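You operate a simulated robot arm through the tools that you are given. There is no shell and no other tool. Be economical: measure what you need, move in short steps, check, and stop when the job is done.

Carry out the task below with a simulated two-armed robot. There is one attempt and no reset: what you move stays moved.

## Task
Take the clipboard on the top of the frame bench and put it away on the board on the large green drum. Take the steel parts dish on the top of the frame bench and put it away on the third store rack shelf from the top. Fetch the blue wheel and set it in the clip carton. Open the bench drawer, put the white corner key on the wooden packing table away in the inside of the bench drawer, then shut the drawer. Take the cork pad on the wooden packing table and put it away on the pad tray. Put the foam pad on the grey colour chip. Any order will do.

Only the result counts: the job must be done as asked and must still hold three seconds after the hand-in. Knocking over, shifting, dropping, spilling or breaking anything else fails it.

## Robot
Two 7-joint arms with two-finger grippers on one trunk, on a base that drives. Base frame: it is fixed to the floor where the robot stands at the start and does not move with it; the origin is under the middle of the robot, x ahead of it, y to its left, z up; the surface under the hand at the start is at about z = 860. Units: mm, degrees, N and s.
The left shoulder is at the start at [60, 179, 1133], the right one opposite. With the tool pointing down near the work surface each hand reaches from about 260 to 660 mm from the robot's upright axis, wherever it stands, measured 20 degrees to its own side. Places, roughly: bench drawer [10700, 0, 700]; blue wheel (6x5x2 cm) [2300, 400, 900]; board on the large green drum (22x58 cm) [15320, 4880, 900]; clip carton [1000, 500, 250]; clipboard [500, 0, 750]; cork pad (5x5x2 cm) [8300, -500, 800]; foam pad (4x4x3 cm) [8400, -600, 800]; grey colour chip (5x5x1 cm) [8100, -700, 800]; inside of the bench drawer [10700, -100, 700]; pad tray (16x18 cm) [11800, 6320, 320]; steel parts dish (15x15x5 cm) [1700, 0, 900]; third store rack shelf [-1400, 400, 1000]; white corner key (5x5x2 cm) [8200, -600, 800]. Payload 1.96 kg a hand.
Tool frame (each hand has its own): the origin (TCP) lies between the finger pads and is the grasp point; the fingertips stand 20 mm ahead of it; z points along the fingers, y is the line along which they close. The gripper opens to 72 mm. The gripper's body begins 38 mm behind the TCP.
Orientation is that of the tool frame in the base frame, as a unit quaternion [w, x, y, z]. With the fingers straight down and closing along the base's y, the tool's x points along the base's -x, its y along +y and its z along -z.

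## Interface
- The arms move only by the tool play_rows. It takes "left_targets", "right_targets" or both (then of equal length, played together; a hand with none holds still); each is a list of rows, each a list of 7 numbers: the shift along the tool's x, y, z in units of 300 mm (1.0 is 300 mm), then the turn, a rotation vector about the tool's x, y, z in units of 60 degrees (1.0 is 60 degrees), then the gripper command, from -1 (fully open) to 1 (shut), values between in proportion. In form: [[dx, dy, dz, wx, wy, wz, gripper], ...]. A call has 1 to 10 rows; each row is the pose to reach, as a shift and turn from the pose commanded when the call began, along the tool's axes at that moment. A call with a number of a shift or a turn outside -1 to 1 is refused whole. Rows are played at 5 a second. More than 50 mm and 8.6 degrees between two rows, or a gripper value outside its range, and nothing of the call is played. A pose out of reach is approached as far as the arm can. The call stops where the force on the tool passes 40 N (or 10 N more than at its start, if that is more) or the arm is blocked; 0.2 s more then pass. Each finger travels about 153 mm/s and halts on what it meets, pressing with about 26 N; the grip force reading is that of the motor and also rises with nothing between the fingers. The clock runs only during rows and for 0.2 s after the last one: add rows that repeat a pose to give the fingers time. It gives the time, the measured TCP pose, the force on the tool (base axes), the opening and the grip force at its end, in the units of the frame above (readings bear some noise), with the torque about the TCP (base axes, N m) and any sound that the robot's microphone picked up.
- Cameras (640 x 400 px; columns grow to the right, rows downward): "scene" is now at [8.6, 17.1, 1670.9]; the picture's right is [0.23, -0.97, 0.00], its down [-0.82, -0.20, -0.54] and it looks along [0.52, 0.13, -0.84] (base axes); focal length 288 px, centre (320, 200). "left" rides on the left gripper at [71, -19, -82] in its tool frame; the picture's right is [0.26, 0.97, 0.00], its down [-0.67, 0.18, -0.72] and it looks along [-0.69, 0.19, 0.70] (tool axes); focal length 280 px, centre (320, 200). "right" rides on the right gripper at [71, 19, -82] in its tool frame; the picture's right is [-0.26, 0.97, 0.00], its down [-0.67, -0.18, -0.71] and it looks along [-0.69, -0.19, 0.70] (tool axes); focal length 280 px, centre (320, 200). There is no depth. A picture from a camera that has moved, and an enlarged one, comes with that camera's place and axes in the base frame and with its lens.
- camera(camera): a new picture of that camera. It takes no simulated time.
- lift_body(by): slides the trunk up (or, below 0, down) by that many mm; the arms and the scene camera ride with it, the base frame stays. It gives what a move gives, with no picture.
- roll_base(legs): drives the robot by 1 to 6 legs, each [ahead, left, turn to the left] in mm, mm and degrees, along the robot's own axes; the way and the turn of a leg run together, so that a leg with both is an arc; at most 1500 mm and 180 degrees a leg. The arms and the cameras ride along, it lands a little off, and it stops where it bumps. It gives what a move gives.
- aim_head(pan, tilt): turns the head with the scene camera to pan (to the left, within 86 degrees either way) and tilt (down, from -29 to 69), counted from straight ahead of the robot. It gives what a move gives.
- inspect(camera, box): a new picture of the part [left, top, right, bottom] of that camera's present view, enlarged. It takes no simulated time.
- job_done(): hands the job in; it is judged then, once.

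Go step by step. Nothing tells you exact positions but the pictures and the camera data: compare them with the known pose of the tool, close in by small moves and look again before you grip or let go. The budget is 207 turns and 210 pictures, counting those below and the enlarged ones. Unless the task says otherwise, let go and move clear before handing in.

The tools are called after ">>>" by a JSON object that holds its "name" and its "arguments". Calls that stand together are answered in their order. play_rows: Moves the arms, as the interface text tells. Its arguments: {"type":"object","properties":{"left_targets":{"type":"array","items":{"type":"array","items":{"type":"number"}}},"right_targets":{"type":"array","items":{"type":"array","items":{"type":"number"}}}},"required":[]} The other tools are called the same way: lift_body (by) slides the trunk up or down; roll_base (legs) drives the base; aim_head (pan, tilt) turns the head that bears the scene camera; camera (camera) takes a picture; inspect (camera, box) takes an enlarged picture of a part of a camera's view; job_done () hands the job in.

At the start:

```text
time: 0.0
left_ee_pos: [397.7, 270.0, 1129.0]
left_tcp_rot: [-0.001, 0.0, 1.0, 0.0]
left_ft_force: [-0.4, 0.3, -0.8]
left_moment: [-0.02, 0.03, 0.03]
left_width: 72.0
left_grasp_force: 0.1
right_ee_pos: [331.5, -67.6, 1167.0]
right_tcp_rot: [0.002, 0.0, 1.0, 0.0]
right_ft_force: [-0.3, 0.8, 0.2]
right_moment: [0.0, -0.05, -0.02]
right_width: 71.8
right_grasp_force: 0.1
trunk travel left (down, up): [-778.0, 212.0]
robot x, y, heading: [0.1, 0.3, -0.2]
head pan, tilt: [13.5, 57.6]
```

scene: 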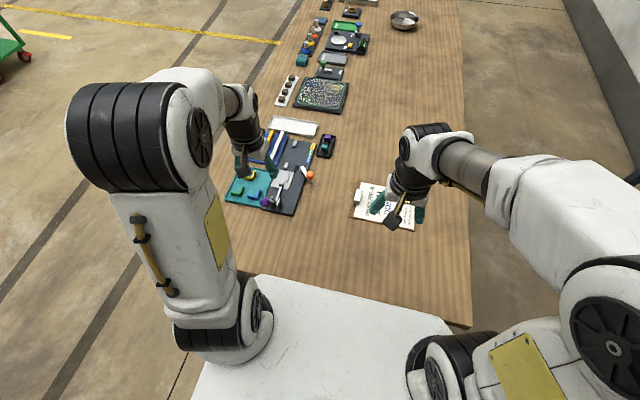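
right: 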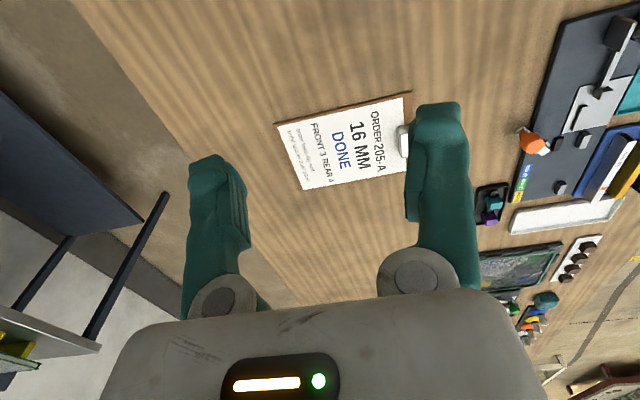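
left: 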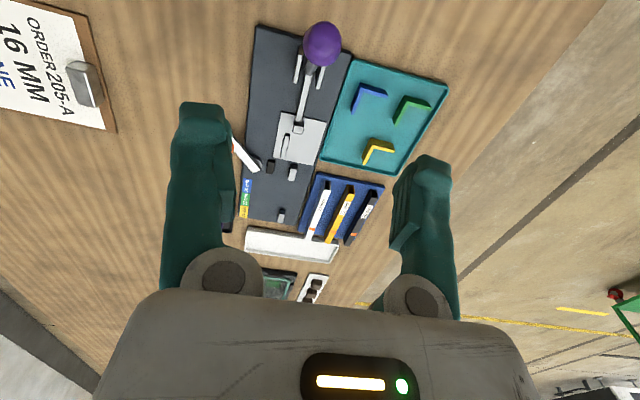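

I see the bench ahead with the clipboard under the right hand and the dish far along the bench. First I look around to know the layout.

>>> {"name": "aim_head", "arguments": {"pan": 0, "tilt": 20}}

>>> {"name": "camera", "arguments": {"camera": "scene"}}

>>> {"name": "aim_head", "arguments": {"pan": 80, "tilt": 30}}

>>> {"name": "camera", "arguments": {"camera": "scene"}}

>>> {"name": "aim_head", "arguments": {"pan": -80, "tilt": 30}}

>>> {"name": "camera", "arguments": {"camera": "scene"}}

```text
time: 1.0
left_ee_pos: [399.7, 268.8, 1127.8]
left_tcp_rot: [0.0, 0.0, 1.0, 0.0]
left_ft_force: [-0.5, 0.5, 0.3]
left_moment: [0.01, -0.01, 0.03]
left_width: 71.7
left_grasp_force: 0.0
right_ee_pos: [333.3, -66.9, 1165.9]
right_tcp_rot: [0.002, 0.0, 1.0, -0.001]
right_ft_force: [0.4, 0.4, 0.3]
right_moment: [0.02, -0.01, 0.02]
right_width: 71.8
right_grasp_force: 0.0
trunk travel left (down, up): [-778.0, 212.0]
robot x, y, heading: [0.3, 0.4, 0.1]
head pan, tilt: [0.0, 20.0]
```

```text
206 pictures are left
camera scene: at [34.2, 0.9, 1726.1], right [0.0, -1.0, 0.0], down [-0.34, 0.0, -0.94], along [0.94, 0.0, -0.34], focal length 288 px, centre (320, 200)
```

scene: 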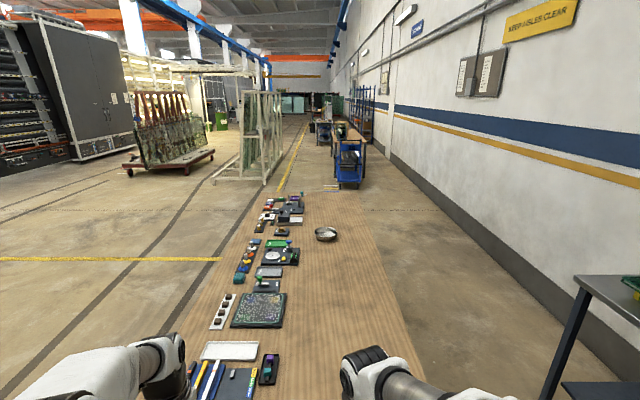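

```text
time: 2.6
left_ee_pos: [398.3, 268.8, 1128.6]
left_tcp_rot: [-0.001, -0.001, 1.0, -0.001]
left_ft_force: [-0.4, -0.2, 0.1]
left_moment: [-0.03, -0.03, 0.01]
left_width: 72.1
left_grasp_force: 0.1
right_ee_pos: [332.3, -67.5, 1165.3]
right_tcp_rot: [0.002, 0.0, 1.0, 0.0]
right_ft_force: [-0.6, 0.4, -0.3]
right_moment: [-0.01, 0.03, -0.02]
right_width: 72.1
right_grasp_force: 0.1
trunk travel left (down, up): [-778.0, 212.0]
robot x, y, heading: [2.1, -2.7, 0.1]
head pan, tilt: [80.0, 30.0]
```

```text
205 pictures are left
camera scene: at [-43.1, 89.9, 1710.1], right [0.98, -0.17, 0.0], down [-0.09, -0.49, -0.87], along [0.15, 0.85, -0.5], focal length 288 px, centre (320, 200)
```

scene: 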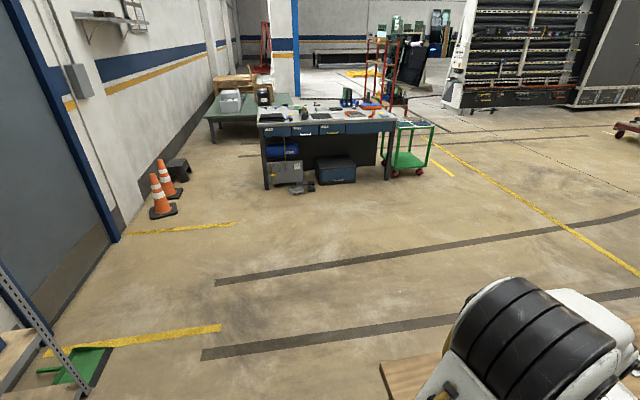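

```text
time: 5.0
left_ee_pos: [398.1, 269.7, 1126.9]
left_tcp_rot: [-0.001, 0.0, 1.0, 0.001]
left_ft_force: [0.0, -0.7, -0.2]
left_moment: [-0.01, 0.03, -0.01]
left_width: 72.3
left_grasp_force: 0.0
right_ee_pos: [333.5, -67.8, 1166.4]
right_tcp_rot: [0.002, 0.0, 1.0, 0.0]
right_ft_force: [-0.5, 0.1, -0.2]
right_moment: [-0.02, -0.02, 0.01]
right_width: 72.2
right_grasp_force: 0.1
trunk travel left (down, up): [-778.0, 212.0]
robot x, y, heading: [-1.6, -1.8, 0.3]
head pan, tilt: [-80.0, 30.0]
```

```text
204 pictures are left
camera scene: at [-43.1, -88.2, 1710.1], right [-0.98, -0.17, 0.0], down [-0.09, 0.49, -0.87], along [0.15, -0.85, -0.5], focal length 288 px, centre (320, 200)
```

scene: 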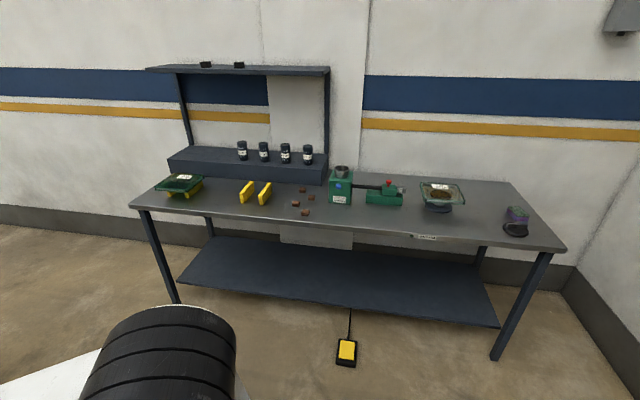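

Bench runs along +x. I'll look at the clipboard more closely.

>>> {"name": "inspect", "arguments": {"camera": "right", "box": [240, 60, 480, 210]}}

>>> {"name": "aim_head", "arguments": {"pan": 0, "tilt": 65}}

>>> {"name": "camera", "arguments": {"camera": "scene"}}

```text
2.67 times, centred on (360, 135) of right
camera zoom: at [261.3, -47.9, 1248.1], right [0.26, 0.97, 0.0], down [0.67, -0.18, 0.72], along [0.69, -0.19, -0.7], focal length 748 px, centre (213, 373)
```

zoom: 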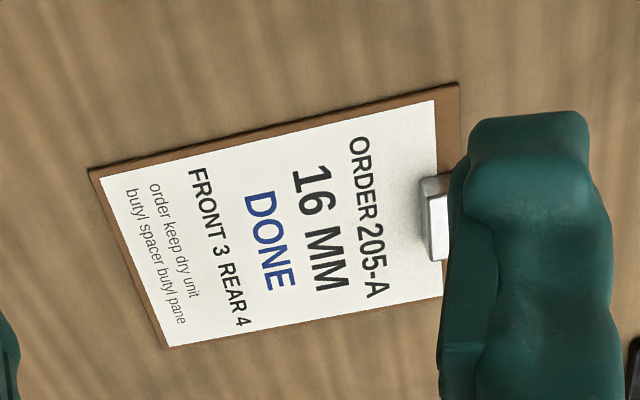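

```text
time: 6.6
left_ee_pos: [399.0, 269.8, 1127.3]
left_tcp_rot: [0.0, 0.0, 1.0, -0.001]
left_ft_force: [0.9, -0.2, 0.2]
left_moment: [0.02, 0.0, 0.02]
left_width: 72.1
left_grasp_force: 0.0
right_ee_pos: [331.7, -68.2, 1166.0]
right_tcp_rot: [0.001, 0.0, 1.0, 0.0]
right_ft_force: [0.2, 0.1, 1.5]
right_moment: [0.02, -0.01, -0.01]
right_width: 72.0
right_grasp_force: 0.0
trunk travel left (down, up): [-778.0, 212.0]
robot x, y, heading: [-3.8, -1.7, -0.1]
head pan, tilt: [0.0, 65.0]
```

```text
202 pictures are left
camera scene: at [1.9, 0.8, 1662.4], right [0.0, -1.0, 0.0], down [-0.91, 0.0, -0.42], along [0.42, 0.0, -0.91], focal length 288 px, centre (320, 200)
```

scene: 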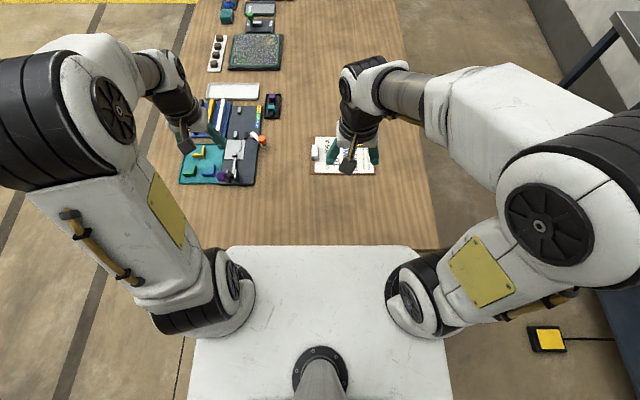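

The clipboard lies at about x 460–610, y −180–30, z≈865 with a clip at (543, 15). I start with the dish (about [1740, −40]): back off, strafe right and go along the bench's right side.

>>> {"name": "roll_base", "arguments": {"legs": [[-250, 0, 0], [0, -750, 0], [1000, 0, 0], [950, 0, 0], [0, 0, 90]]}}

>>> {"name": "aim_head", "arguments": {"pan": 0, "tilt": 50}}

>>> {"name": "camera", "arguments": {"camera": "scene"}}

```text
time: 25.2
left_ee_pos: [1452.3, -335.4, 1126.6]
left_tcp_rot: [0.0, -0.696, 0.718, 0.0]
left_ft_force: [1.2, 0.0, 0.9]
left_moment: [0.0, 0.02, -0.01]
left_width: 71.9
left_grasp_force: 0.1
right_ee_pos: [1786.8, -411.0, 1166.5]
right_tcp_rot: [0.002, -0.696, 0.718, 0.001]
right_ft_force: [0.6, -0.6, 0.0]
right_moment: [-0.03, 0.0, -0.04]
right_width: 71.8
right_grasp_force: 0.1
trunk travel left (down, up): [-778.0, 212.0]
robot x, y, heading: [1707.1, -740.0, 88.2]
head pan, tilt: [0.0, 65.0]
```

```text
time: 25.9
left_ee_pos: [1452.7, -334.5, 1128.1]
left_tcp_rot: [0.0, -0.696, 0.718, 0.0]
left_ft_force: [1.0, 0.2, -0.8]
left_moment: [-0.04, -0.04, -0.03]
left_width: 72.1
left_grasp_force: 0.1
right_ee_pos: [1785.7, -412.9, 1165.2]
right_tcp_rot: [0.001, -0.696, 0.718, 0.002]
right_ft_force: [-0.7, 0.8, -0.8]
right_moment: [0.0, -0.02, 0.02]
right_width: 71.9
right_grasp_force: 0.0
trunk travel left (down, up): [-778.0, 212.0]
robot x, y, heading: [1709.7, -744.8, 88.4]
head pan, tilt: [0.0, 50.0]
```

```text
201 pictures are left
camera scene: at [1710.1, -724.1, 1680.5], right [1.0, -0.03, 0.0], down [-0.02, -0.77, -0.64], along [0.02, 0.64, -0.77], focal length 288 px, centre (320, 200)
```

scene: 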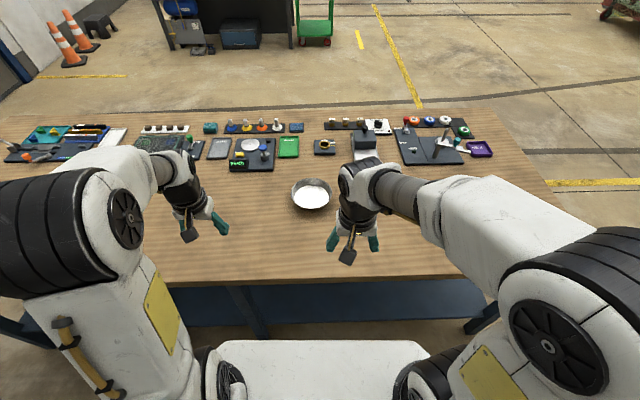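

Dish at about (1699, −45), with clear space around. I inspect it and drive 130 mm closer.

>>> {"name": "inspect", "arguments": {"camera": "scene", "box": [270, 160, 350, 220]}}

>>> {"name": "roll_base", "arguments": {"legs": [[140, 0, 0]]}}

>>> {"name": "camera", "arguments": {"camera": "right"}}

```text
6.67 times, centred on (310, 190) of scene
camera zoom: at [1710.1, -724.1, 1680.5], right [1.0, -0.03, 0.0], down [-0.02, -0.77, -0.64], along [0.02, 0.64, -0.77], focal length 1922 px, centre (387, 267)
```

zoom: 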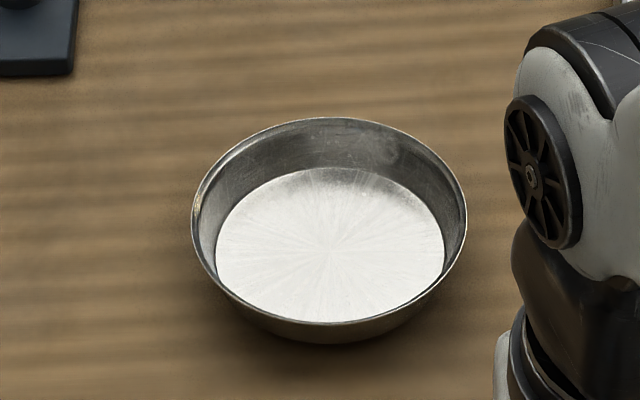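

```text
time: 27.3
left_ee_pos: [1456.7, -195.7, 1128.0]
left_tcp_rot: [0.001, -0.695, 0.719, 0.0]
left_ft_force: [-0.2, 0.2, 0.2]
left_moment: [0.01, -0.04, 0.02]
left_width: 72.1
left_grasp_force: 0.0
right_ee_pos: [1792.5, -272.4, 1166.8]
right_tcp_rot: [0.002, -0.695, 0.719, 0.002]
right_ft_force: [0.2, -0.1, 0.8]
right_moment: [0.01, 0.01, 0.0]
right_width: 71.7
right_grasp_force: 0.1
trunk travel left (down, up): [-778.0, 212.0]
robot x, y, heading: [1716.3, -604.0, 87.7]
head pan, tilt: [0.0, 50.0]
```

```text
199 pictures are left
camera right: at [1770.4, -343.2, 1248.4], right [-0.96, 0.29, 0.0], down [0.21, 0.66, 0.72], along [0.21, 0.69, -0.7], focal length 280 px, centre (320, 200)
```

right: 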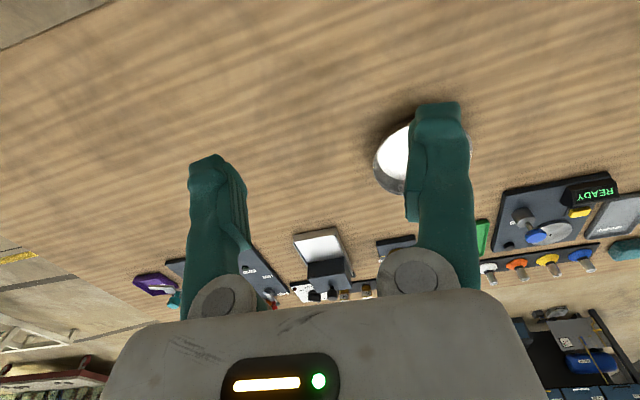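

Rim centre about (1700, −55), radius 73, rim z≈910. I move the right hand above its right wall.

>>> {"name": "play_rows", "arguments": {"right_targets": [[-0.12, 0.015, 0.09, 0, 0, 0, -1], [-0.24, 0.03, 0.18, 0, 0, 0, -1], [-0.36, 0.045, 0.27, 0, 0, 0, -1], [-0.48, 0.06, 0.36, 0, 0, 0, -1], [-0.6, 0.075, 0.45, 0, 0, 0, -1], [-0.72, 0.09, 0.54, 0, 0, 0, -1], [-0.72, 0.09, 0.64, 0, 0, 0, -1]]}}

>>> {"name": "camera", "arguments": {"camera": "right"}}

>>> {"name": "camera", "arguments": {"camera": "scene"}}

```text
time: 28.9
left_ee_pos: [1457.8, -195.1, 1127.0]
left_tcp_rot: [0.0, -0.695, 0.719, 0.0]
left_ft_force: [0.1, 0.9, 0.1]
left_moment: [-0.01, 0.02, 0.0]
left_width: 72.0
left_grasp_force: 0.1
right_ee_pos: [1772.7, -52.8, 976.4]
right_tcp_rot: [0.001, -0.695, 0.719, 0.001]
right_ft_force: [-0.5, 0.4, -0.9]
right_moment: [0.03, 0.02, 0.0]
right_width: 72.0
right_grasp_force: 0.0
trunk travel left (down, up): [-778.0, 212.0]
robot x, y, heading: [1712.4, -602.6, 87.8]
head pan, tilt: [0.0, 50.0]
```

```text
198 pictures are left
camera right: at [1750.1, -123.5, 1058.0], right [-0.96, 0.29, 0.0], down [0.21, 0.67, 0.72], along [0.21, 0.69, -0.7], focal length 280 px, centre (320, 200)
```

right: 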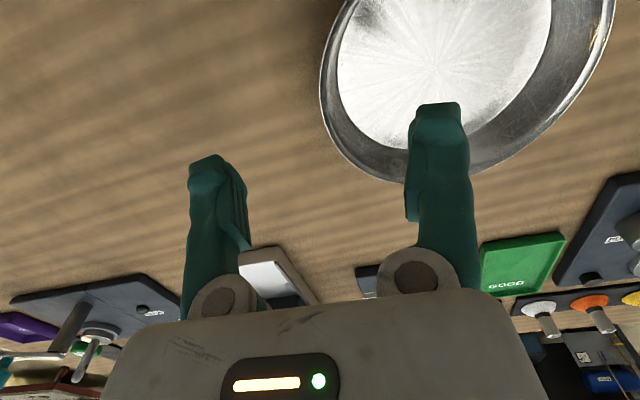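

```text
197 pictures are left
camera scene: at [1714.9, -584.5, 1680.6], right [1.0, -0.03, 0.0], down [-0.03, -0.77, -0.64], along [0.02, 0.64, -0.77], focal length 288 px, centre (320, 200)
```

scene: 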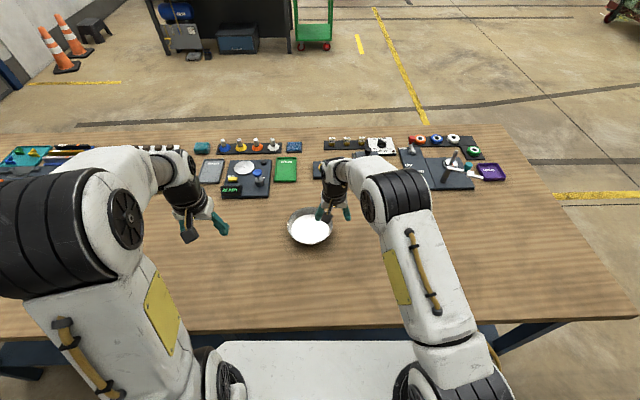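

Alignment looks right. Lower to grip the wall.

>>> {"name": "play_rows", "arguments": {"right_targets": [[0.016, 0, 0.1, 0, 0, 0, -1], [0.016, 0, 0.18, 0, 0, 0, -1], [0.016, 0, 0.24, 0, 0, 0, -1], [0.016, 0, 0.24, 0, 0, 0, -1], [0.016, 0, 0.24, 0, 0, 0, 1], [0.016, 0, 0.24, 0, 0, 0, 1], [0.016, 0, 0.24, 0, 0, 0, 1], [0.016, 0, 0.24, 0, 0, 0, 1]]}}

>>> {"name": "camera", "arguments": {"camera": "right"}}

```text
time: 30.7
left_ee_pos: [1456.5, -194.8, 1127.0]
left_tcp_rot: [0.0, -0.695, 0.719, 0.001]
left_ft_force: [0.3, 0.0, -0.3]
left_moment: [-0.03, 0.01, -0.01]
left_width: 72.2
left_grasp_force: 0.0
right_ee_pos: [1773.1, -59.8, 903.3]
right_tcp_rot: [0.001, -0.694, 0.72, 0.001]
right_ft_force: [-0.8, 1.6, 0.4]
right_moment: [-0.09, 0.15, -0.19]
right_width: 5.9
right_grasp_force: 26.3
trunk travel left (down, up): [-778.0, 212.0]
robot x, y, heading: [1710.3, -606.5, 87.9]
head pan, tilt: [0.0, 50.0]
```

```text
196 pictures are left
camera right: at [1750.9, -128.8, 986.0], right [-0.96, 0.29, 0.0], down [0.21, 0.67, 0.72], along [0.21, 0.69, -0.7], focal length 280 px, centre (320, 200)
```

right: 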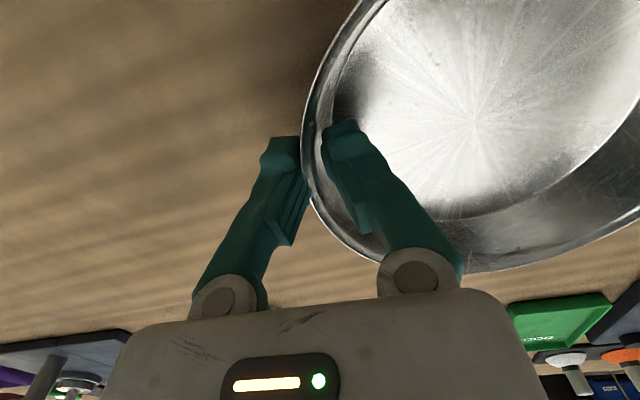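

Gripped (5.9 mm wall). Lift straight up and watch for tilt.

>>> {"name": "play_rows", "arguments": {"right_targets": [[0, 0, -0.05, 0, 0, 0, 1], [0, 0, -0.15, 0, 0, 0, 1], [0, 0, -0.3, 0, 0, 0, 1], [0, 0, -0.45, 0, 0, 0, 1], [0, 0, -0.6, 0, 0, 0, 1], [0, 0, -0.7, 0, 0, 0, 1]]}}

>>> {"name": "camera", "arguments": {"camera": "scene"}}

```text
time: 32.1
left_ee_pos: [1458.5, -195.0, 1127.5]
left_tcp_rot: [0.0, -0.695, 0.719, 0.0]
left_ft_force: [-0.4, 0.2, -0.1]
left_moment: [0.0, 0.04, 0.0]
left_width: 71.7
left_grasp_force: 0.1
right_ee_pos: [1771.9, -60.1, 1048.4]
right_tcp_rot: [0.001, -0.694, 0.72, 0.003]
right_ft_force: [0.1, 0.8, -0.7]
right_moment: [0.01, -0.02, 0.02]
right_width: 0.0
right_grasp_force: 26.0
right hand out of reach, approached as far as the arm can: row 5, 6
trunk travel left (down, up): [-778.0, 212.0]
robot x, y, heading: [1714.4, -601.9, 87.9]
head pan, tilt: [0.0, 50.0]
```

```text
195 pictures are left
camera scene: at [1714.9, -583.9, 1680.6], right [1.0, -0.03, 0.0], down [-0.03, -0.77, -0.64], along [0.02, 0.64, -0.77], focal length 288 px, centre (320, 200)
```

scene: 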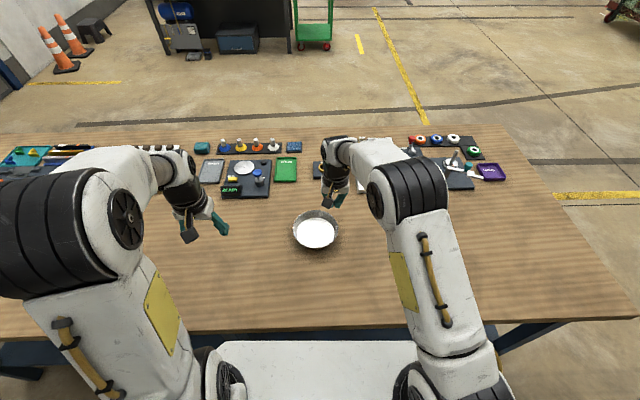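

The dish slipped off (wall is sloped); it stays on the bench. Before re-gripping I look at the store rack from here to choose a grip.

>>> {"name": "aim_head", "arguments": {"pan": 74, "tilt": 15}}

>>> {"name": "camera", "arguments": {"camera": "scene"}}

```text
time: 33.5
left_ee_pos: [1456.8, -194.3, 1127.2]
left_tcp_rot: [0.0, -0.695, 0.719, 0.001]
left_ft_force: [0.1, 0.3, 0.1]
left_moment: [0.01, -0.02, 0.0]
left_width: 72.1
left_grasp_force: 0.1
right_ee_pos: [1771.4, -60.8, 1049.1]
right_tcp_rot: [0.001, -0.695, 0.719, 0.002]
right_ft_force: [0.6, -0.2, -0.2]
right_moment: [0.0, 0.0, 0.02]
right_width: 0.0
right_grasp_force: 26.0
trunk travel left (down, up): [-778.0, 212.0]
robot x, y, heading: [1715.5, -602.7, 88.1]
head pan, tilt: [74.0, 15.0]
```

```text
194 pictures are left
camera scene: at [1623.3, -632.2, 1734.3], right [0.31, 0.95, 0.0], down [0.25, -0.08, -0.97], along [-0.92, 0.3, -0.26], focal length 288 px, centre (320, 200)
```

scene: 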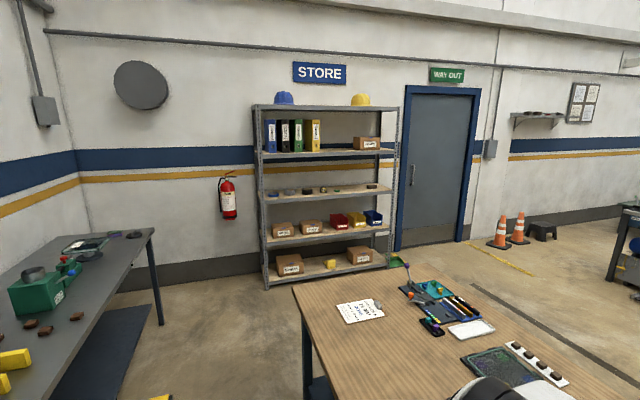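

>>> {"name": "inspect", "arguments": {"camera": "scene", "box": [240, 85, 410, 290]}}

```text
1.95 times, centred on (325, 188) of scene
camera zoom: at [1623.3, -632.2, 1734.3], right [0.31, 0.95, 0.0], down [0.25, -0.08, -0.97], along [-0.92, 0.3, -0.26], focal length 562 px, centre (310, 224)
```

zoom: 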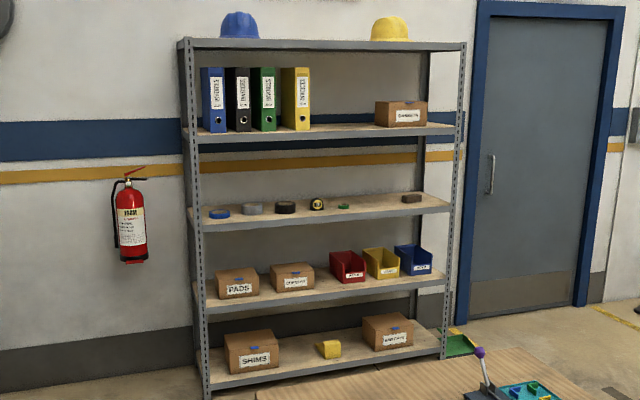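

The third shelf (tapes) has free space at its right part, about 400 mm clear height. I'll re-grip the dish with the hand tilted to match the wall; first measure the dish again.

>>> {"name": "aim_head", "arguments": {"pan": 0, "tilt": 50}}

>>> {"name": "play_rows", "arguments": {"right_targets": [[0.1, 0, 0, -0.1, 0, 0, 0.5], [0.2, 0, 0, -0.22, 0, 0, 0], [0.2, 0, 0, -0.22, 0, 0, -0.4]]}}

>>> {"name": "inspect", "arguments": {"camera": "scene", "box": [270, 200, 350, 260]}}

>>> {"name": "camera", "arguments": {"camera": "right"}}

```text
time: 35.0
left_ee_pos: [1458.7, -195.7, 1127.8]
left_tcp_rot: [0.0, -0.694, 0.72, -0.001]
left_ft_force: [-0.1, -0.2, 0.2]
left_moment: [0.02, -0.04, 0.01]
left_width: 71.8
left_grasp_force: 0.1
right_ee_pos: [1770.9, -60.1, 1048.7]
right_tcp_rot: [0.002, -0.695, 0.719, 0.003]
right_ft_force: [0.2, 0.5, 0.5]
right_moment: [-0.01, 0.0, 0.03]
right_width: 0.3
right_grasp_force: 26.4
trunk travel left (down, up): [-778.0, 212.0]
robot x, y, heading: [1709.6, -603.8, 88.2]
head pan, tilt: [0.0, 50.0]
```

```text
time: 35.8
left_ee_pos: [1457.3, -194.6, 1125.9]
left_tcp_rot: [0.0, -0.695, 0.719, 0.0]
left_ft_force: [-0.3, 0.1, 0.2]
left_moment: [-0.02, 0.02, 0.01]
left_width: 72.0
left_grasp_force: 0.1
right_ee_pos: [1770.2, -118.6, 1050.0]
right_tcp_rot: [-0.08, -0.69, 0.714, 0.084]
right_ft_force: [0.5, 0.0, 0.5]
right_moment: [0.0, -0.03, 0.0]
right_width: 50.1
right_grasp_force: 0.1
trunk travel left (down, up): [-778.0, 212.0]
robot x, y, heading: [1714.8, -608.8, 88.1]
head pan, tilt: [0.0, 50.0]
```

```text
6.67 times, centred on (310, 230) of scene
camera zoom: at [1713.9, -583.2, 1680.5], right [1.0, -0.03, 0.0], down [-0.03, -0.77, -0.64], along [0.02, 0.64, -0.77], focal length 1922 px, centre (387, 0)
```

zoom: 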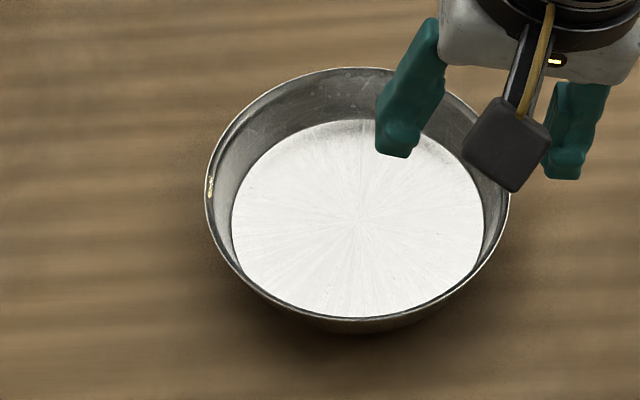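

```text
191 pictures are left
camera right: at [1767.7, -189.2, 1133.4], right [-0.93, 0.29, 0.22], down [0.37, 0.66, 0.66], along [0.05, 0.69, -0.72], focal length 280 px, centre (320, 200)
```

right: 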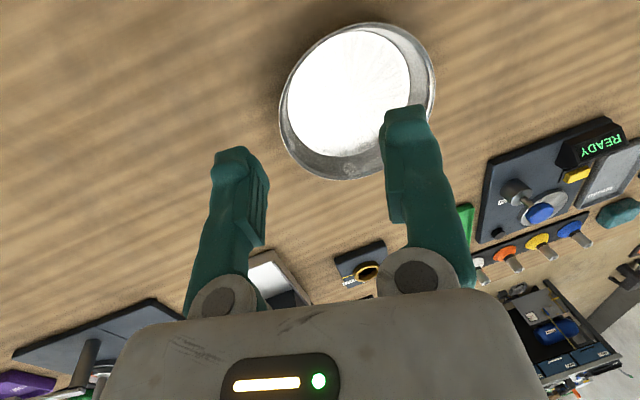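

Dish rim centre now (1715, −63). I descend along the tilted axis over the right wall and close.

>>> {"name": "play_rows", "arguments": {"right_targets": [[-0.09, -0.08, 0.05, 0, 0, 0, -0.3], [-0.187, -0.156, 0.15, 0, 0, 0, -0.1], [-0.187, -0.156, 0.27, 0, 0, 0, -0.1], [-0.187, -0.156, 0.38, 0, 0, 0, -0.1], [-0.187, -0.156, 0.45, 0, 0, 0, -0.1], [-0.187, -0.156, 0.477, 0, 0, 0, -0.1], [-0.187, -0.156, 0.477, 0, 0, 0, 1], [-0.187, -0.156, 0.477, 0, 0, 0, 1], [-0.187, -0.156, 0.477, 0, 0, 0, 1]]}}

>>> {"name": "camera", "arguments": {"camera": "right"}}

```text
time: 37.8
left_ee_pos: [1457.9, -194.1, 1127.3]
left_tcp_rot: [0.001, -0.695, 0.719, 0.0]
left_ft_force: [0.2, 1.1, 0.1]
left_moment: [0.01, -0.02, -0.01]
left_width: 72.1
left_grasp_force: 0.1
right_ee_pos: [1785.6, -64.0, 897.8]
right_tcp_rot: [-0.08, -0.691, 0.714, 0.083]
right_ft_force: [0.1, 1.2, -0.1]
right_moment: [0.0, 0.02, -0.16]
right_width: 6.2
right_grasp_force: 26.0
trunk travel left (down, up): [-778.0, 212.0]
robot x, y, heading: [1709.9, -600.1, 88.2]
head pan, tilt: [0.0, 50.0]
```

```text
190 pictures are left
camera right: at [1781.6, -134.4, 982.5], right [-0.93, 0.29, 0.22], down [0.37, 0.66, 0.66], along [0.05, 0.69, -0.72], focal length 280 px, centre (320, 200)
```

right: 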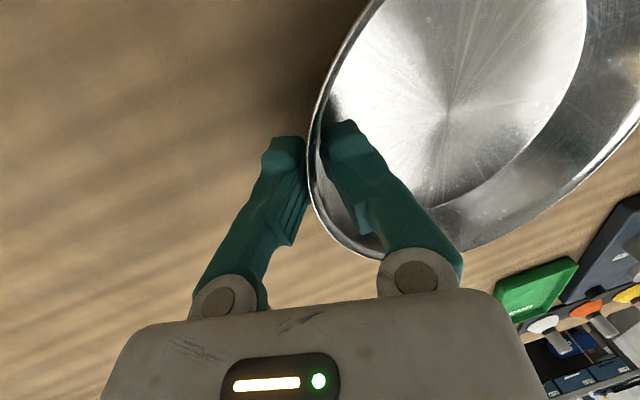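

Gripped. Lift just 15 mm and check.

>>> {"name": "play_rows", "arguments": {"right_targets": [[0, 0.004, -0.016, 0, 0, 0, 1], [0, 0.008, -0.033, 0, 0, 0, 1], [0, 0.011, -0.05, 0, 0, 0, 1], [0, 0.011, -0.05, 0, 0, 0, 1]]}}

>>> {"name": "inspect", "arguments": {"camera": "scene", "box": [250, 180, 390, 270]}}

```text
time: 38.8
left_ee_pos: [1458.0, -195.5, 1127.5]
left_tcp_rot: [0.0, -0.695, 0.719, 0.0]
left_ft_force: [-0.7, 1.6, 0.2]
left_moment: [-0.02, 0.0, 0.01]
left_width: 71.8
left_grasp_force: 0.1
right_ee_pos: [1785.5, -65.1, 913.6]
right_tcp_rot: [-0.08, -0.69, 0.714, 0.082]
right_ft_force: [-0.7, -0.6, -1.9]
right_moment: [-0.03, -0.05, 0.0]
right_width: 6.3
right_grasp_force: 25.8
trunk travel left (down, up): [-778.0, 212.0]
robot x, y, heading: [1715.4, -599.4, 88.0]
head pan, tilt: [0.0, 50.0]
```

```text
4.44 times, centred on (320, 225) of scene
camera zoom: at [1714.6, -583.9, 1680.6], right [1.0, -0.03, 0.0], down [-0.03, -0.77, -0.64], along [0.02, 0.64, -0.77], focal length 1281 px, centre (320, 89)
```

zoom: 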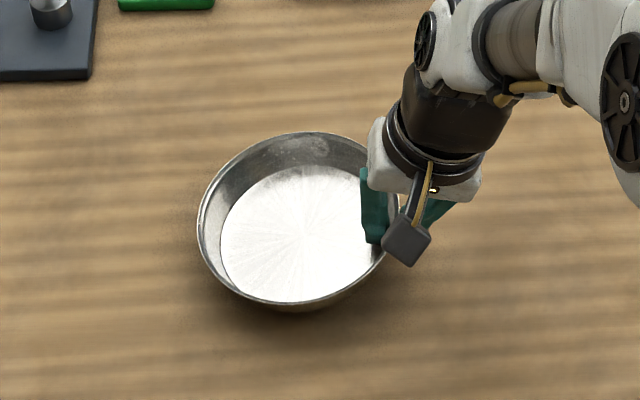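

>>> {"name": "play_rows", "arguments": {"right_targets": [[0, 0.01, -0.05, 0, 0, 0, 1], [0, 0.02, -0.1, 0, 0, 0, 1], [0, 0.035, -0.15, 0, 0, 0, 1], [0, 0.046, -0.2, 0, 0, 0, 1], [0, 0.06, -0.25, 0, 0, 0, 1], [0, 0.06, -0.25, 0, 0, 0, 1]]}}

>>> {"name": "inspect", "arguments": {"camera": "scene", "box": [250, 180, 390, 270]}}

```text
time: 40.2
left_ee_pos: [1458.6, -194.4, 1128.2]
left_tcp_rot: [0.0, -0.695, 0.719, 0.0]
left_ft_force: [-1.1, 1.0, -0.5]
left_moment: [0.02, -0.02, 0.03]
left_width: 72.0
left_grasp_force: 0.1
right_ee_pos: [1785.1, -62.9, 989.4]
right_tcp_rot: [-0.079, -0.69, 0.715, 0.083]
right_ft_force: [0.4, 1.0, -2.9]
right_moment: [-0.04, -0.16, 0.0]
right_width: 6.0
right_grasp_force: 25.6
trunk travel left (down, up): [-778.0, 212.0]
robot x, y, heading: [1716.6, -604.1, 88.2]
head pan, tilt: [0.0, 50.0]
```

```text
4.44 times, centred on (320, 225) of scene
camera zoom: at [1714.8, -583.5, 1680.5], right [1.0, -0.03, 0.0], down [-0.03, -0.77, -0.64], along [0.02, 0.64, -0.77], focal length 1281 px, centre (320, 89)
```

zoom: 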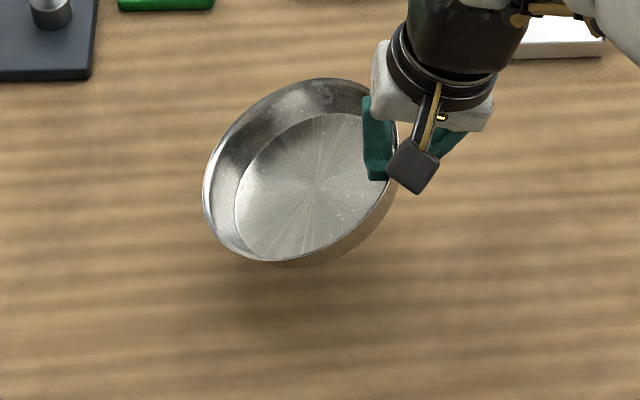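

The dish is held (≈3 N), drooping about 20°. I level it by tilting the hand further and pull it in.

>>> {"name": "play_rows", "arguments": {"right_targets": [[0.1, 0, -0.03, -0.11, 0, 0, 1], [0.2, 0, -0.06, -0.22, 0, 0, 1], [0.3, 0, -0.1, -0.33, 0, 0, 1], [0.4, 0, -0.15, -0.4, 0, 0, 1], [0.5, 0, -0.2, -0.4, 0, 0, 1]]}}

>>> {"name": "inspect", "arguments": {"camera": "scene", "box": [230, 160, 430, 300]}}

```text
time: 41.4
left_ee_pos: [1457.1, -195.6, 1128.0]
left_tcp_rot: [0.0, -0.695, 0.719, 0.001]
left_ft_force: [0.0, 0.4, 0.5]
left_moment: [0.01, -0.02, -0.01]
left_width: 72.2
left_grasp_force: 0.2
right_ee_pos: [1793.8, -212.9, 1049.1]
right_tcp_rot: [-0.22, -0.659, 0.681, 0.231]
right_ft_force: [-0.3, -0.5, -3.0]
right_moment: [0.0, -0.24, 0.04]
right_width: 5.8
right_grasp_force: 25.5
trunk travel left (down, up): [-778.0, 212.0]
robot x, y, heading: [1714.1, -602.9, 88.1]
head pan, tilt: [0.0, 50.0]
```

```text
2.86 times, centred on (330, 230) of scene
camera zoom: at [1714.0, -585.7, 1680.5], right [1.0, -0.03, 0.0], down [-0.03, -0.77, -0.64], along [0.02, 0.64, -0.77], focal length 824 px, centre (291, 114)
```

zoom: 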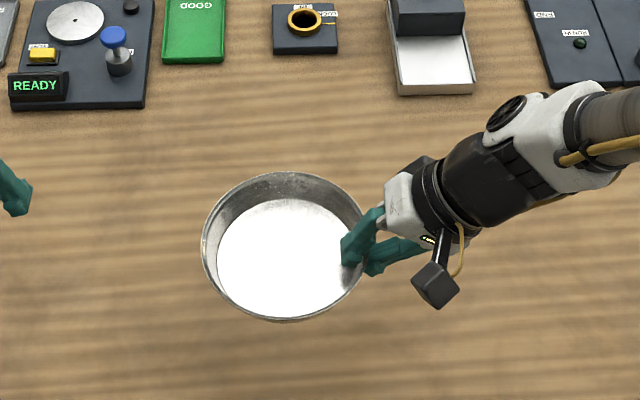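

Level now. I raise the trunk a little and drive to the rack.

>>> {"name": "lift_body", "arguments": {"by": 100}}

>>> {"name": "roll_base", "arguments": {"legs": [[-150, 0, 0], [0, 0, 92], [1000, 0, 0], [1000, 0, 0], [0, -1270, 0]]}}

>>> {"name": "aim_head", "arguments": {"pan": 0, "tilt": 35}}

>>> {"name": "camera", "arguments": {"camera": "scene"}}

```text
time: 42.7
left_ee_pos: [1457.7, -194.4, 1228.0]
left_tcp_rot: [0.0, -0.695, 0.719, 0.0]
left_ft_force: [0.1, -0.1, 0.2]
left_moment: [-0.01, 0.03, -0.02]
left_width: 72.1
left_grasp_force: 0.0
right_ee_pos: [1794.7, -212.9, 1148.0]
right_tcp_rot: [-0.221, -0.659, 0.681, 0.23]
right_ft_force: [0.1, -0.6, -2.9]
right_moment: [-0.03, -0.17, 0.01]
right_width: 6.0
right_grasp_force: 26.2
trunk travel left (down, up): [-878.0, 112.0]
robot x, y, heading: [1713.9, -602.4, 88.0]
head pan, tilt: [0.0, 50.0]
```

```text
time: 63.7
left_ee_pos: [-710.3, 206.4, 1228.3]
left_tcp_rot: [0.0, 1.0, 0.009, 0.0]
left_ft_force: [-0.6, 0.0, -0.2]
left_moment: [-0.02, 0.0, 0.01]
left_width: 72.0
left_grasp_force: 0.0
right_ee_pos: [-709.9, 544.3, 1149.2]
right_tcp_rot: [0.319, 0.948, 0.009, 0.002]
right_ft_force: [0.6, -0.6, -3.7]
right_moment: [0.23, -0.05, -0.03]
right_width: 5.8
right_grasp_force: 25.6
trunk travel left (down, up): [-878.0, 112.0]
robot x, y, heading: [-317.6, 482.2, -178.9]
head pan, tilt: [0.0, 50.0]
```

```text
time: 64.5
left_ee_pos: [-709.5, 207.5, 1228.1]
left_tcp_rot: [0.0, 1.0, 0.008, -0.001]
left_ft_force: [-0.2, 0.4, -0.2]
left_moment: [0.04, 0.01, 0.0]
left_width: 71.7
left_grasp_force: 0.1
right_ee_pos: [-710.0, 545.5, 1148.8]
right_tcp_rot: [0.32, 0.948, 0.009, 0.003]
right_ft_force: [0.3, 0.5, -2.6]
right_moment: [0.21, 0.0, 0.0]
right_width: 5.8
right_grasp_force: 26.5
trunk travel left (down, up): [-878.0, 112.0]
robot x, y, heading: [-318.6, 480.8, -178.9]
head pan, tilt: [0.0, 35.0]
```

```text
186 pictures are left
camera scene: at [-344.2, 483.3, 1802.2], right [-0.02, 1.0, 0.0], down [0.57, 0.01, -0.82], along [-0.82, -0.01, -0.57], focal length 288 px, centre (320, 200)
```

scene: 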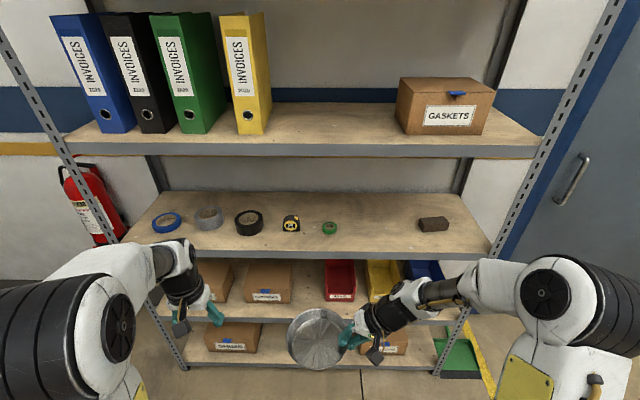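

Shelf 3 front edge is at x≈−1131, and a free gap is at y 550–900. I align the robot sideways, lower a bit, and drive nearer.

>>> {"name": "lift_body", "arguments": {"by": -65}}

>>> {"name": "roll_base", "arguments": {"legs": [[0, -250, 0], [290, 0, -1]]}}

>>> {"name": "camera", "arguments": {"camera": "scene"}}

>>> {"name": "camera", "arguments": {"camera": "left"}}

```text
time: 65.5
left_ee_pos: [-709.3, 207.0, 1162.6]
left_tcp_rot: [0.0, 1.0, 0.009, 0.0]
left_ft_force: [-0.1, 1.3, -0.4]
left_moment: [-0.01, 0.02, 0.0]
left_width: 72.0
left_grasp_force: 0.1
right_ee_pos: [-710.2, 543.6, 1083.8]
right_tcp_rot: [0.319, 0.948, 0.009, 0.002]
right_ft_force: [-0.1, 0.3, -3.2]
right_moment: [0.24, -0.05, -0.02]
right_width: 5.9
right_grasp_force: 25.9
trunk travel left (down, up): [-813.0, 177.0]
robot x, y, heading: [-315.3, 486.7, -179.1]
head pan, tilt: [0.0, 35.0]
```

```text
time: 68.9
left_ee_pos: [-1005.8, 452.4, 1164.1]
left_tcp_rot: [0.0, 1.0, 0.002, 0.0]
left_ft_force: [-0.4, -0.4, -0.9]
left_moment: [0.0, 0.01, -0.01]
left_width: 72.2
left_grasp_force: 0.0
right_ee_pos: [-1000.9, 791.2, 1084.1]
right_tcp_rot: [0.319, 0.948, 0.004, -0.001]
right_ft_force: [-0.6, -0.4, -2.0]
right_moment: [0.21, -0.05, -0.03]
right_width: 5.9
right_grasp_force: 25.7
trunk travel left (down, up): [-813.0, 177.0]
robot x, y, heading: [-613.8, 726.0, -179.6]
head pan, tilt: [0.0, 35.0]
```

```text
185 pictures are left
camera scene: at [-635.4, 724.7, 1737.3], right [0.0, 1.0, 0.0], down [0.57, 0.0, -0.82], along [-0.82, 0.0, -0.57], focal length 288 px, centre (320, 200)
```

scene: 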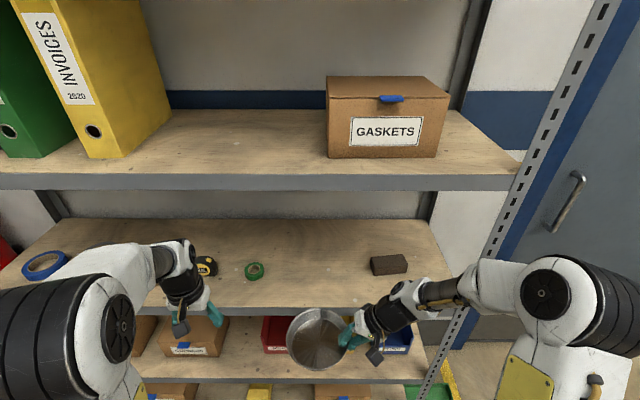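

```text
184 pictures are left
camera left: at [-935.1, 471.8, 1243.6], right [0.27, -0.96, 0.0], down [-0.67, -0.19, 0.72], along [-0.69, -0.19, -0.7], focal length 280 px, centre (320, 200)
```

left: 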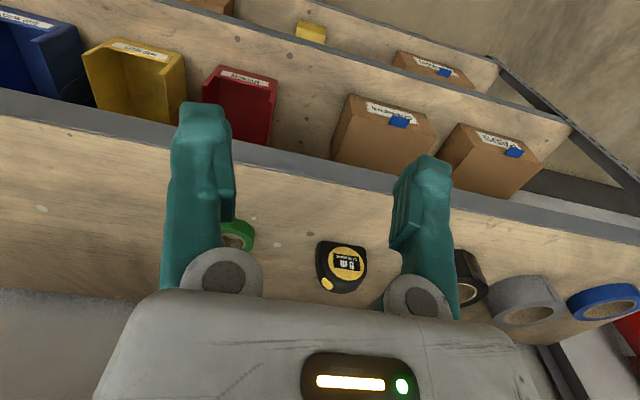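

Shelf 3 is at z≈950, front edge x≈−1187; free gap y 520–910. I lower 50, drive in and extend the dish over the shelf.

>>> {"name": "lift_body", "arguments": {"by": -50}}

>>> {"name": "roll_base", "arguments": {"legs": [[160, 0, 0]]}}

>>> {"name": "play_rows", "arguments": {"right_targets": [[-0.1, 0, 0, 0, 0, 0, 1], [-0.2, 0, 0, 0, 0, 0, 1], [-0.3, 0, 0, 0, 0, 0, 1], [-0.4, 0, 0, 0, 0, 0, 1]]}}

>>> {"name": "camera", "arguments": {"camera": "scene"}}

>>> {"name": "camera", "arguments": {"camera": "right"}}

```text
time: 69.8
left_ee_pos: [-1005.4, 453.7, 1113.2]
left_tcp_rot: [0.0, 1.0, 0.003, 0.0]
left_ft_force: [-0.4, -0.5, 0.1]
left_moment: [-0.02, 0.02, 0.01]
left_width: 72.3
left_grasp_force: 0.0
right_ee_pos: [-1001.5, 791.1, 1033.6]
right_tcp_rot: [0.319, 0.948, 0.004, -0.001]
right_ft_force: [0.1, -1.1, -2.9]
right_moment: [0.21, -0.02, -0.04]
right_width: 5.7
right_grasp_force: 26.2
trunk travel left (down, up): [-763.0, 227.0]
robot x, y, heading: [-605.9, 722.4, -179.7]
head pan, tilt: [0.0, 35.0]
```

```text
time: 71.2
left_ee_pos: [-1163.1, 451.6, 1113.0]
left_tcp_rot: [0.0, 1.0, 0.002, 0.0]
left_ft_force: [0.6, -0.3, 0.2]
left_moment: [-0.02, -0.02, -0.02]
left_width: 72.2
left_grasp_force: 0.0
right_ee_pos: [-1156.7, 791.6, 1034.6]
right_tcp_rot: [0.32, 0.947, 0.003, -0.001]
right_ft_force: [4.1, 2.9, 2.7]
right_moment: [0.08, -0.05, 0.1]
right_width: 5.9
right_grasp_force: 25.9
trunk travel left (down, up): [-763.0, 227.0]
robot x, y, heading: [-764.7, 725.2, -179.9]
head pan, tilt: [0.0, 35.0]
```

```text
time: 72.2
left_ee_pos: [-1164.1, 454.0, 1112.8]
left_tcp_rot: [0.0, 1.0, 0.001, 0.0]
left_ft_force: [-0.1, -0.3, -0.4]
left_moment: [0.0, -0.02, 0.0]
left_width: 72.1
left_grasp_force: 0.0
right_ee_pos: [-1278.1, 788.4, 1033.1]
right_tcp_rot: [0.32, 0.948, 0.002, 0.0]
right_ft_force: [0.3, -0.5, -1.5]
right_moment: [0.1, 0.0, 0.02]
right_width: 5.9
right_grasp_force: 26.3
trunk travel left (down, up): [-763.0, 227.0]
robot x, y, heading: [-767.1, 724.4, -179.9]
head pan, tilt: [0.0, 35.0]
```

```text
183 pictures are left
camera scene: at [-793.6, 724.3, 1687.3], right [0.0, 1.0, 0.0], down [0.57, 0.0, -0.82], along [-0.82, 0.0, -0.57], focal length 288 px, centre (320, 200)
```

scene: 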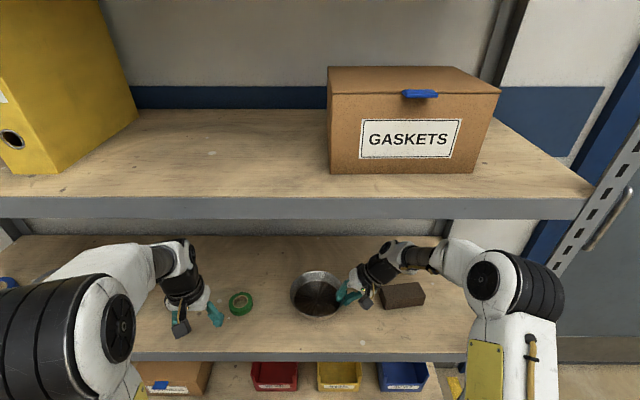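

```text
182 pictures are left
camera right: at [-1208.9, 823.4, 1110.5], right [-0.26, -0.77, 0.58], down [-0.68, 0.58, 0.46], along [-0.69, -0.28, -0.67], focal length 280 px, centre (320, 200)
```

right: 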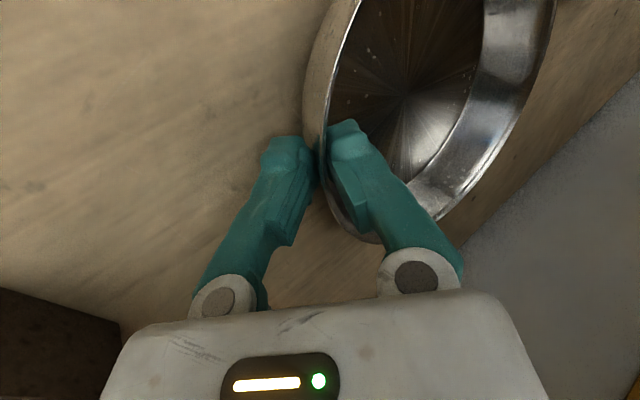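

The dish is already partly resting (force halved), so the shelf top is ≈1000. Lower by small steps.

>>> {"name": "play_rows", "arguments": {"right_targets": [[0, -0.006, 0.008, 0, 0, 0, 1], [0, -0.012, 0.016, 0, 0, 0, 1], [0, -0.012, 0.016, 0, 0, 0, 1]]}}

>>> {"name": "inspect", "arguments": {"camera": "scene", "box": [260, 230, 440, 350]}}

```text
time: 73.0
left_ee_pos: [-1163.2, 454.6, 1114.7]
left_tcp_rot: [0.001, 1.0, 0.001, -0.001]
left_ft_force: [-0.1, -0.7, -0.5]
left_moment: [0.02, -0.02, -0.03]
left_width: 71.9
left_grasp_force: 0.1
right_ee_pos: [-1279.4, 790.6, 1029.0]
right_tcp_rot: [0.32, 0.947, 0.001, -0.002]
right_ft_force: [-4.8, 10.7, 11.8]
right_moment: [0.02, 0.17, -0.15]
right_width: 6.0
right_grasp_force: 26.1
trunk travel left (down, up): [-763.0, 227.0]
robot x, y, heading: [-767.8, 726.5, -179.9]
head pan, tilt: [0.0, 35.0]
```

```text
3.33 times, centred on (350, 290) of scene
camera zoom: at [-792.5, 726.9, 1687.4], right [0.0, 1.0, 0.0], down [0.57, 0.0, -0.82], along [-0.82, 0.0, -0.57], focal length 961 px, centre (220, -100)
```

zoom: 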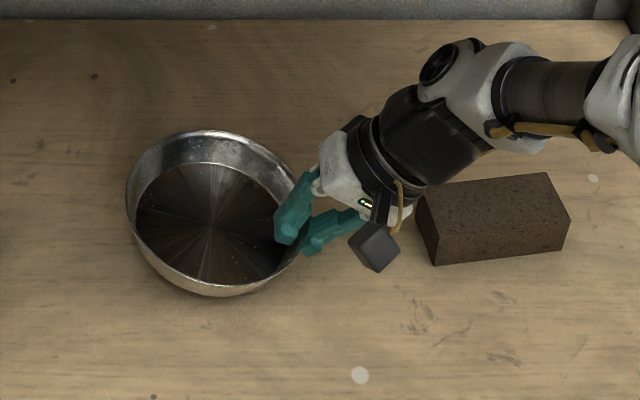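

Dish rests on the shelf. I open a little while withdrawing along the tool axis.

>>> {"name": "play_rows", "arguments": {"right_targets": [[0, 0.005, -0.008, 0, 0, 0, 0.75], [0, 0.01, -0.02, 0, 0, 0, 0.6], [0, 0.012, -0.05, 0, 0, 0, 0.5], [0, 0.012, -0.1, 0, 0, 0, 0.4], [0, 0.012, -0.18, 0, 0, 0, 0.3], [0, 0, -0.26, 0, 0, 0, 0.3], [0.1, 0, -0.3, 0, 0, 0, 0.3]]}}

>>> {"name": "camera", "arguments": {"camera": "scene"}}

```text
time: 74.6
left_ee_pos: [-1160.0, 453.0, 1113.9]
left_tcp_rot: [0.0, 1.0, 0.002, -0.001]
left_ft_force: [1.1, 0.9, 0.1]
left_moment: [-0.02, 0.0, 0.0]
left_width: 71.9
left_grasp_force: 0.1
right_ee_pos: [-1246.6, 844.2, 1098.7]
right_tcp_rot: [0.319, 0.948, 0.002, -0.001]
right_ft_force: [-0.7, 0.9, -0.1]
right_moment: [-0.03, 0.02, 0.01]
right_width: 25.2
right_grasp_force: 0.0
trunk travel left (down, up): [-763.0, 227.0]
robot x, y, heading: [-764.5, 723.2, -180.1]
head pan, tilt: [0.0, 35.0]
```

```text
180 pictures are left
camera scene: at [-790.4, 724.0, 1687.3], right [0.0, 1.0, 0.0], down [0.57, 0.0, -0.82], along [-0.82, 0.0, -0.57], focal length 288 px, centre (320, 200)
```

scene: 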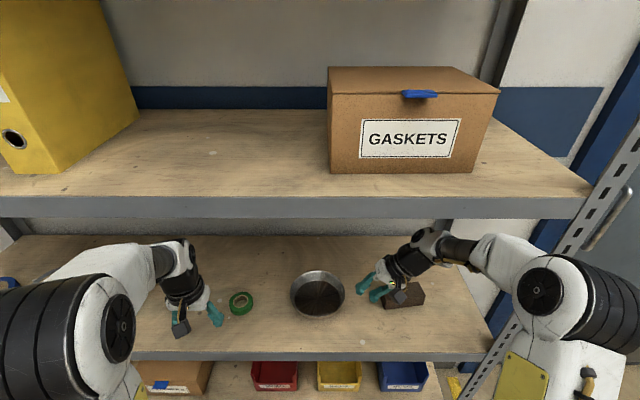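

Dish stands on the third shelf, clear of the tape and block. I pull the arm back, then drive back to the clipboard at the bench's front end.

>>> {"name": "play_rows", "arguments": {"right_targets": [[0.12, 0, 0, 0, 0, 0, 0.3], [0.24, 0, 0, 0.1, 0, 0, 0.3], [0.36, 0, 0, 0.2, 0, 0, 0], [0.48, 0, 0, 0.32, 0, 0, -0.3], [0.6, 0, 0, 0.44, 0, 0, -0.6], [0.7, 0, 0, 0.56, 0, 0, -1], [0.7, 0, 0, 0.62, 0, 0, -1]]}}

>>> {"name": "roll_base", "arguments": {"legs": [[-400, 0, 0], [0, 0, 180], [0, -620, 0], [330, 0, 0]]}}

>>> {"name": "aim_head", "arguments": {"pan": 0, "tilt": 60}}

>>> {"name": "camera", "arguments": {"camera": "scene"}}

```text
time: 76.2
left_ee_pos: [-1162.9, 452.7, 1112.0]
left_tcp_rot: [0.0, 1.0, 0.003, 0.0]
left_ft_force: [-0.6, -0.6, -0.1]
left_moment: [0.0, 0.01, -0.02]
left_width: 72.1
left_grasp_force: 0.0
right_ee_pos: [-1044.0, 841.3, 1101.8]
right_tcp_rot: [-0.001, 1.0, 0.001, -0.001]
right_ft_force: [0.4, -0.6, -0.8]
right_moment: [0.0, -0.03, -0.02]
right_width: 71.9
right_grasp_force: 0.2
right hand out of reach, approached as far as the arm can: row 6, 7
trunk travel left (down, up): [-763.0, 227.0]
robot x, y, heading: [-764.0, 723.9, -180.1]
head pan, tilt: [0.0, 35.0]
```

```text
time: 90.7
left_ee_pos: [339.0, 341.7, 1112.9]
left_tcp_rot: [0.0, 0.027, 1.0, 0.0]
left_ft_force: [-0.3, -0.3, -0.4]
left_moment: [-0.05, -0.02, -0.01]
left_width: 72.2
left_grasp_force: 0.0
right_ee_pos: [198.1, -41.5, 1102.8]
right_tcp_rot: [0.001, 0.028, 1.0, 0.0]
right_ft_force: [0.7, 0.7, 0.1]
right_moment: [-0.02, -0.01, -0.02]
right_width: 71.9
right_grasp_force: 0.1
trunk travel left (down, up): [-763.0, 227.0]
robot x, y, heading: [-76.0, 93.7, -3.5]
head pan, tilt: [0.0, 35.0]
```

```text
time: 91.6
left_ee_pos: [338.0, 340.5, 1113.7]
left_tcp_rot: [0.0, 0.028, 1.0, -0.001]
left_ft_force: [0.0, 0.3, 0.0]
left_moment: [-0.03, 0.0, -0.01]
left_width: 71.9
left_grasp_force: 0.1
right_ee_pos: [196.9, -40.4, 1102.9]
right_tcp_rot: [0.001, 0.028, 1.0, 0.001]
right_ft_force: [-0.1, -0.8, -0.8]
right_moment: [0.0, -0.01, -0.01]
right_width: 72.0
right_grasp_force: 0.1
trunk travel left (down, up): [-763.0, 227.0]
robot x, y, heading: [-73.6, 95.1, -3.3]
head pan, tilt: [0.0, 60.0]
```

```text
179 pictures are left
camera scene: at [-66.3, 94.6, 1653.0], right [-0.06, -1.0, 0.0], down [-0.86, 0.05, -0.5], along [0.5, -0.03, -0.87], focal length 288 px, centre (320, 200)
```

scene: 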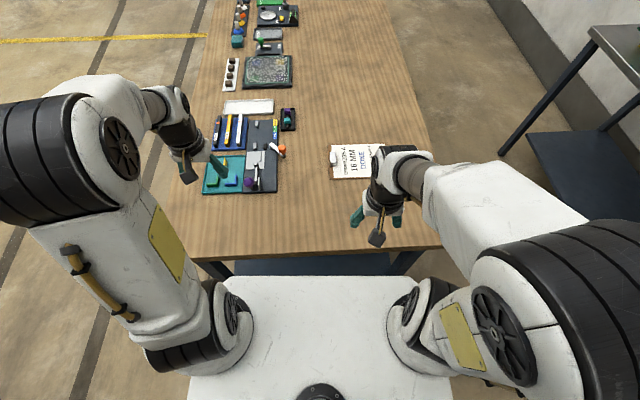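

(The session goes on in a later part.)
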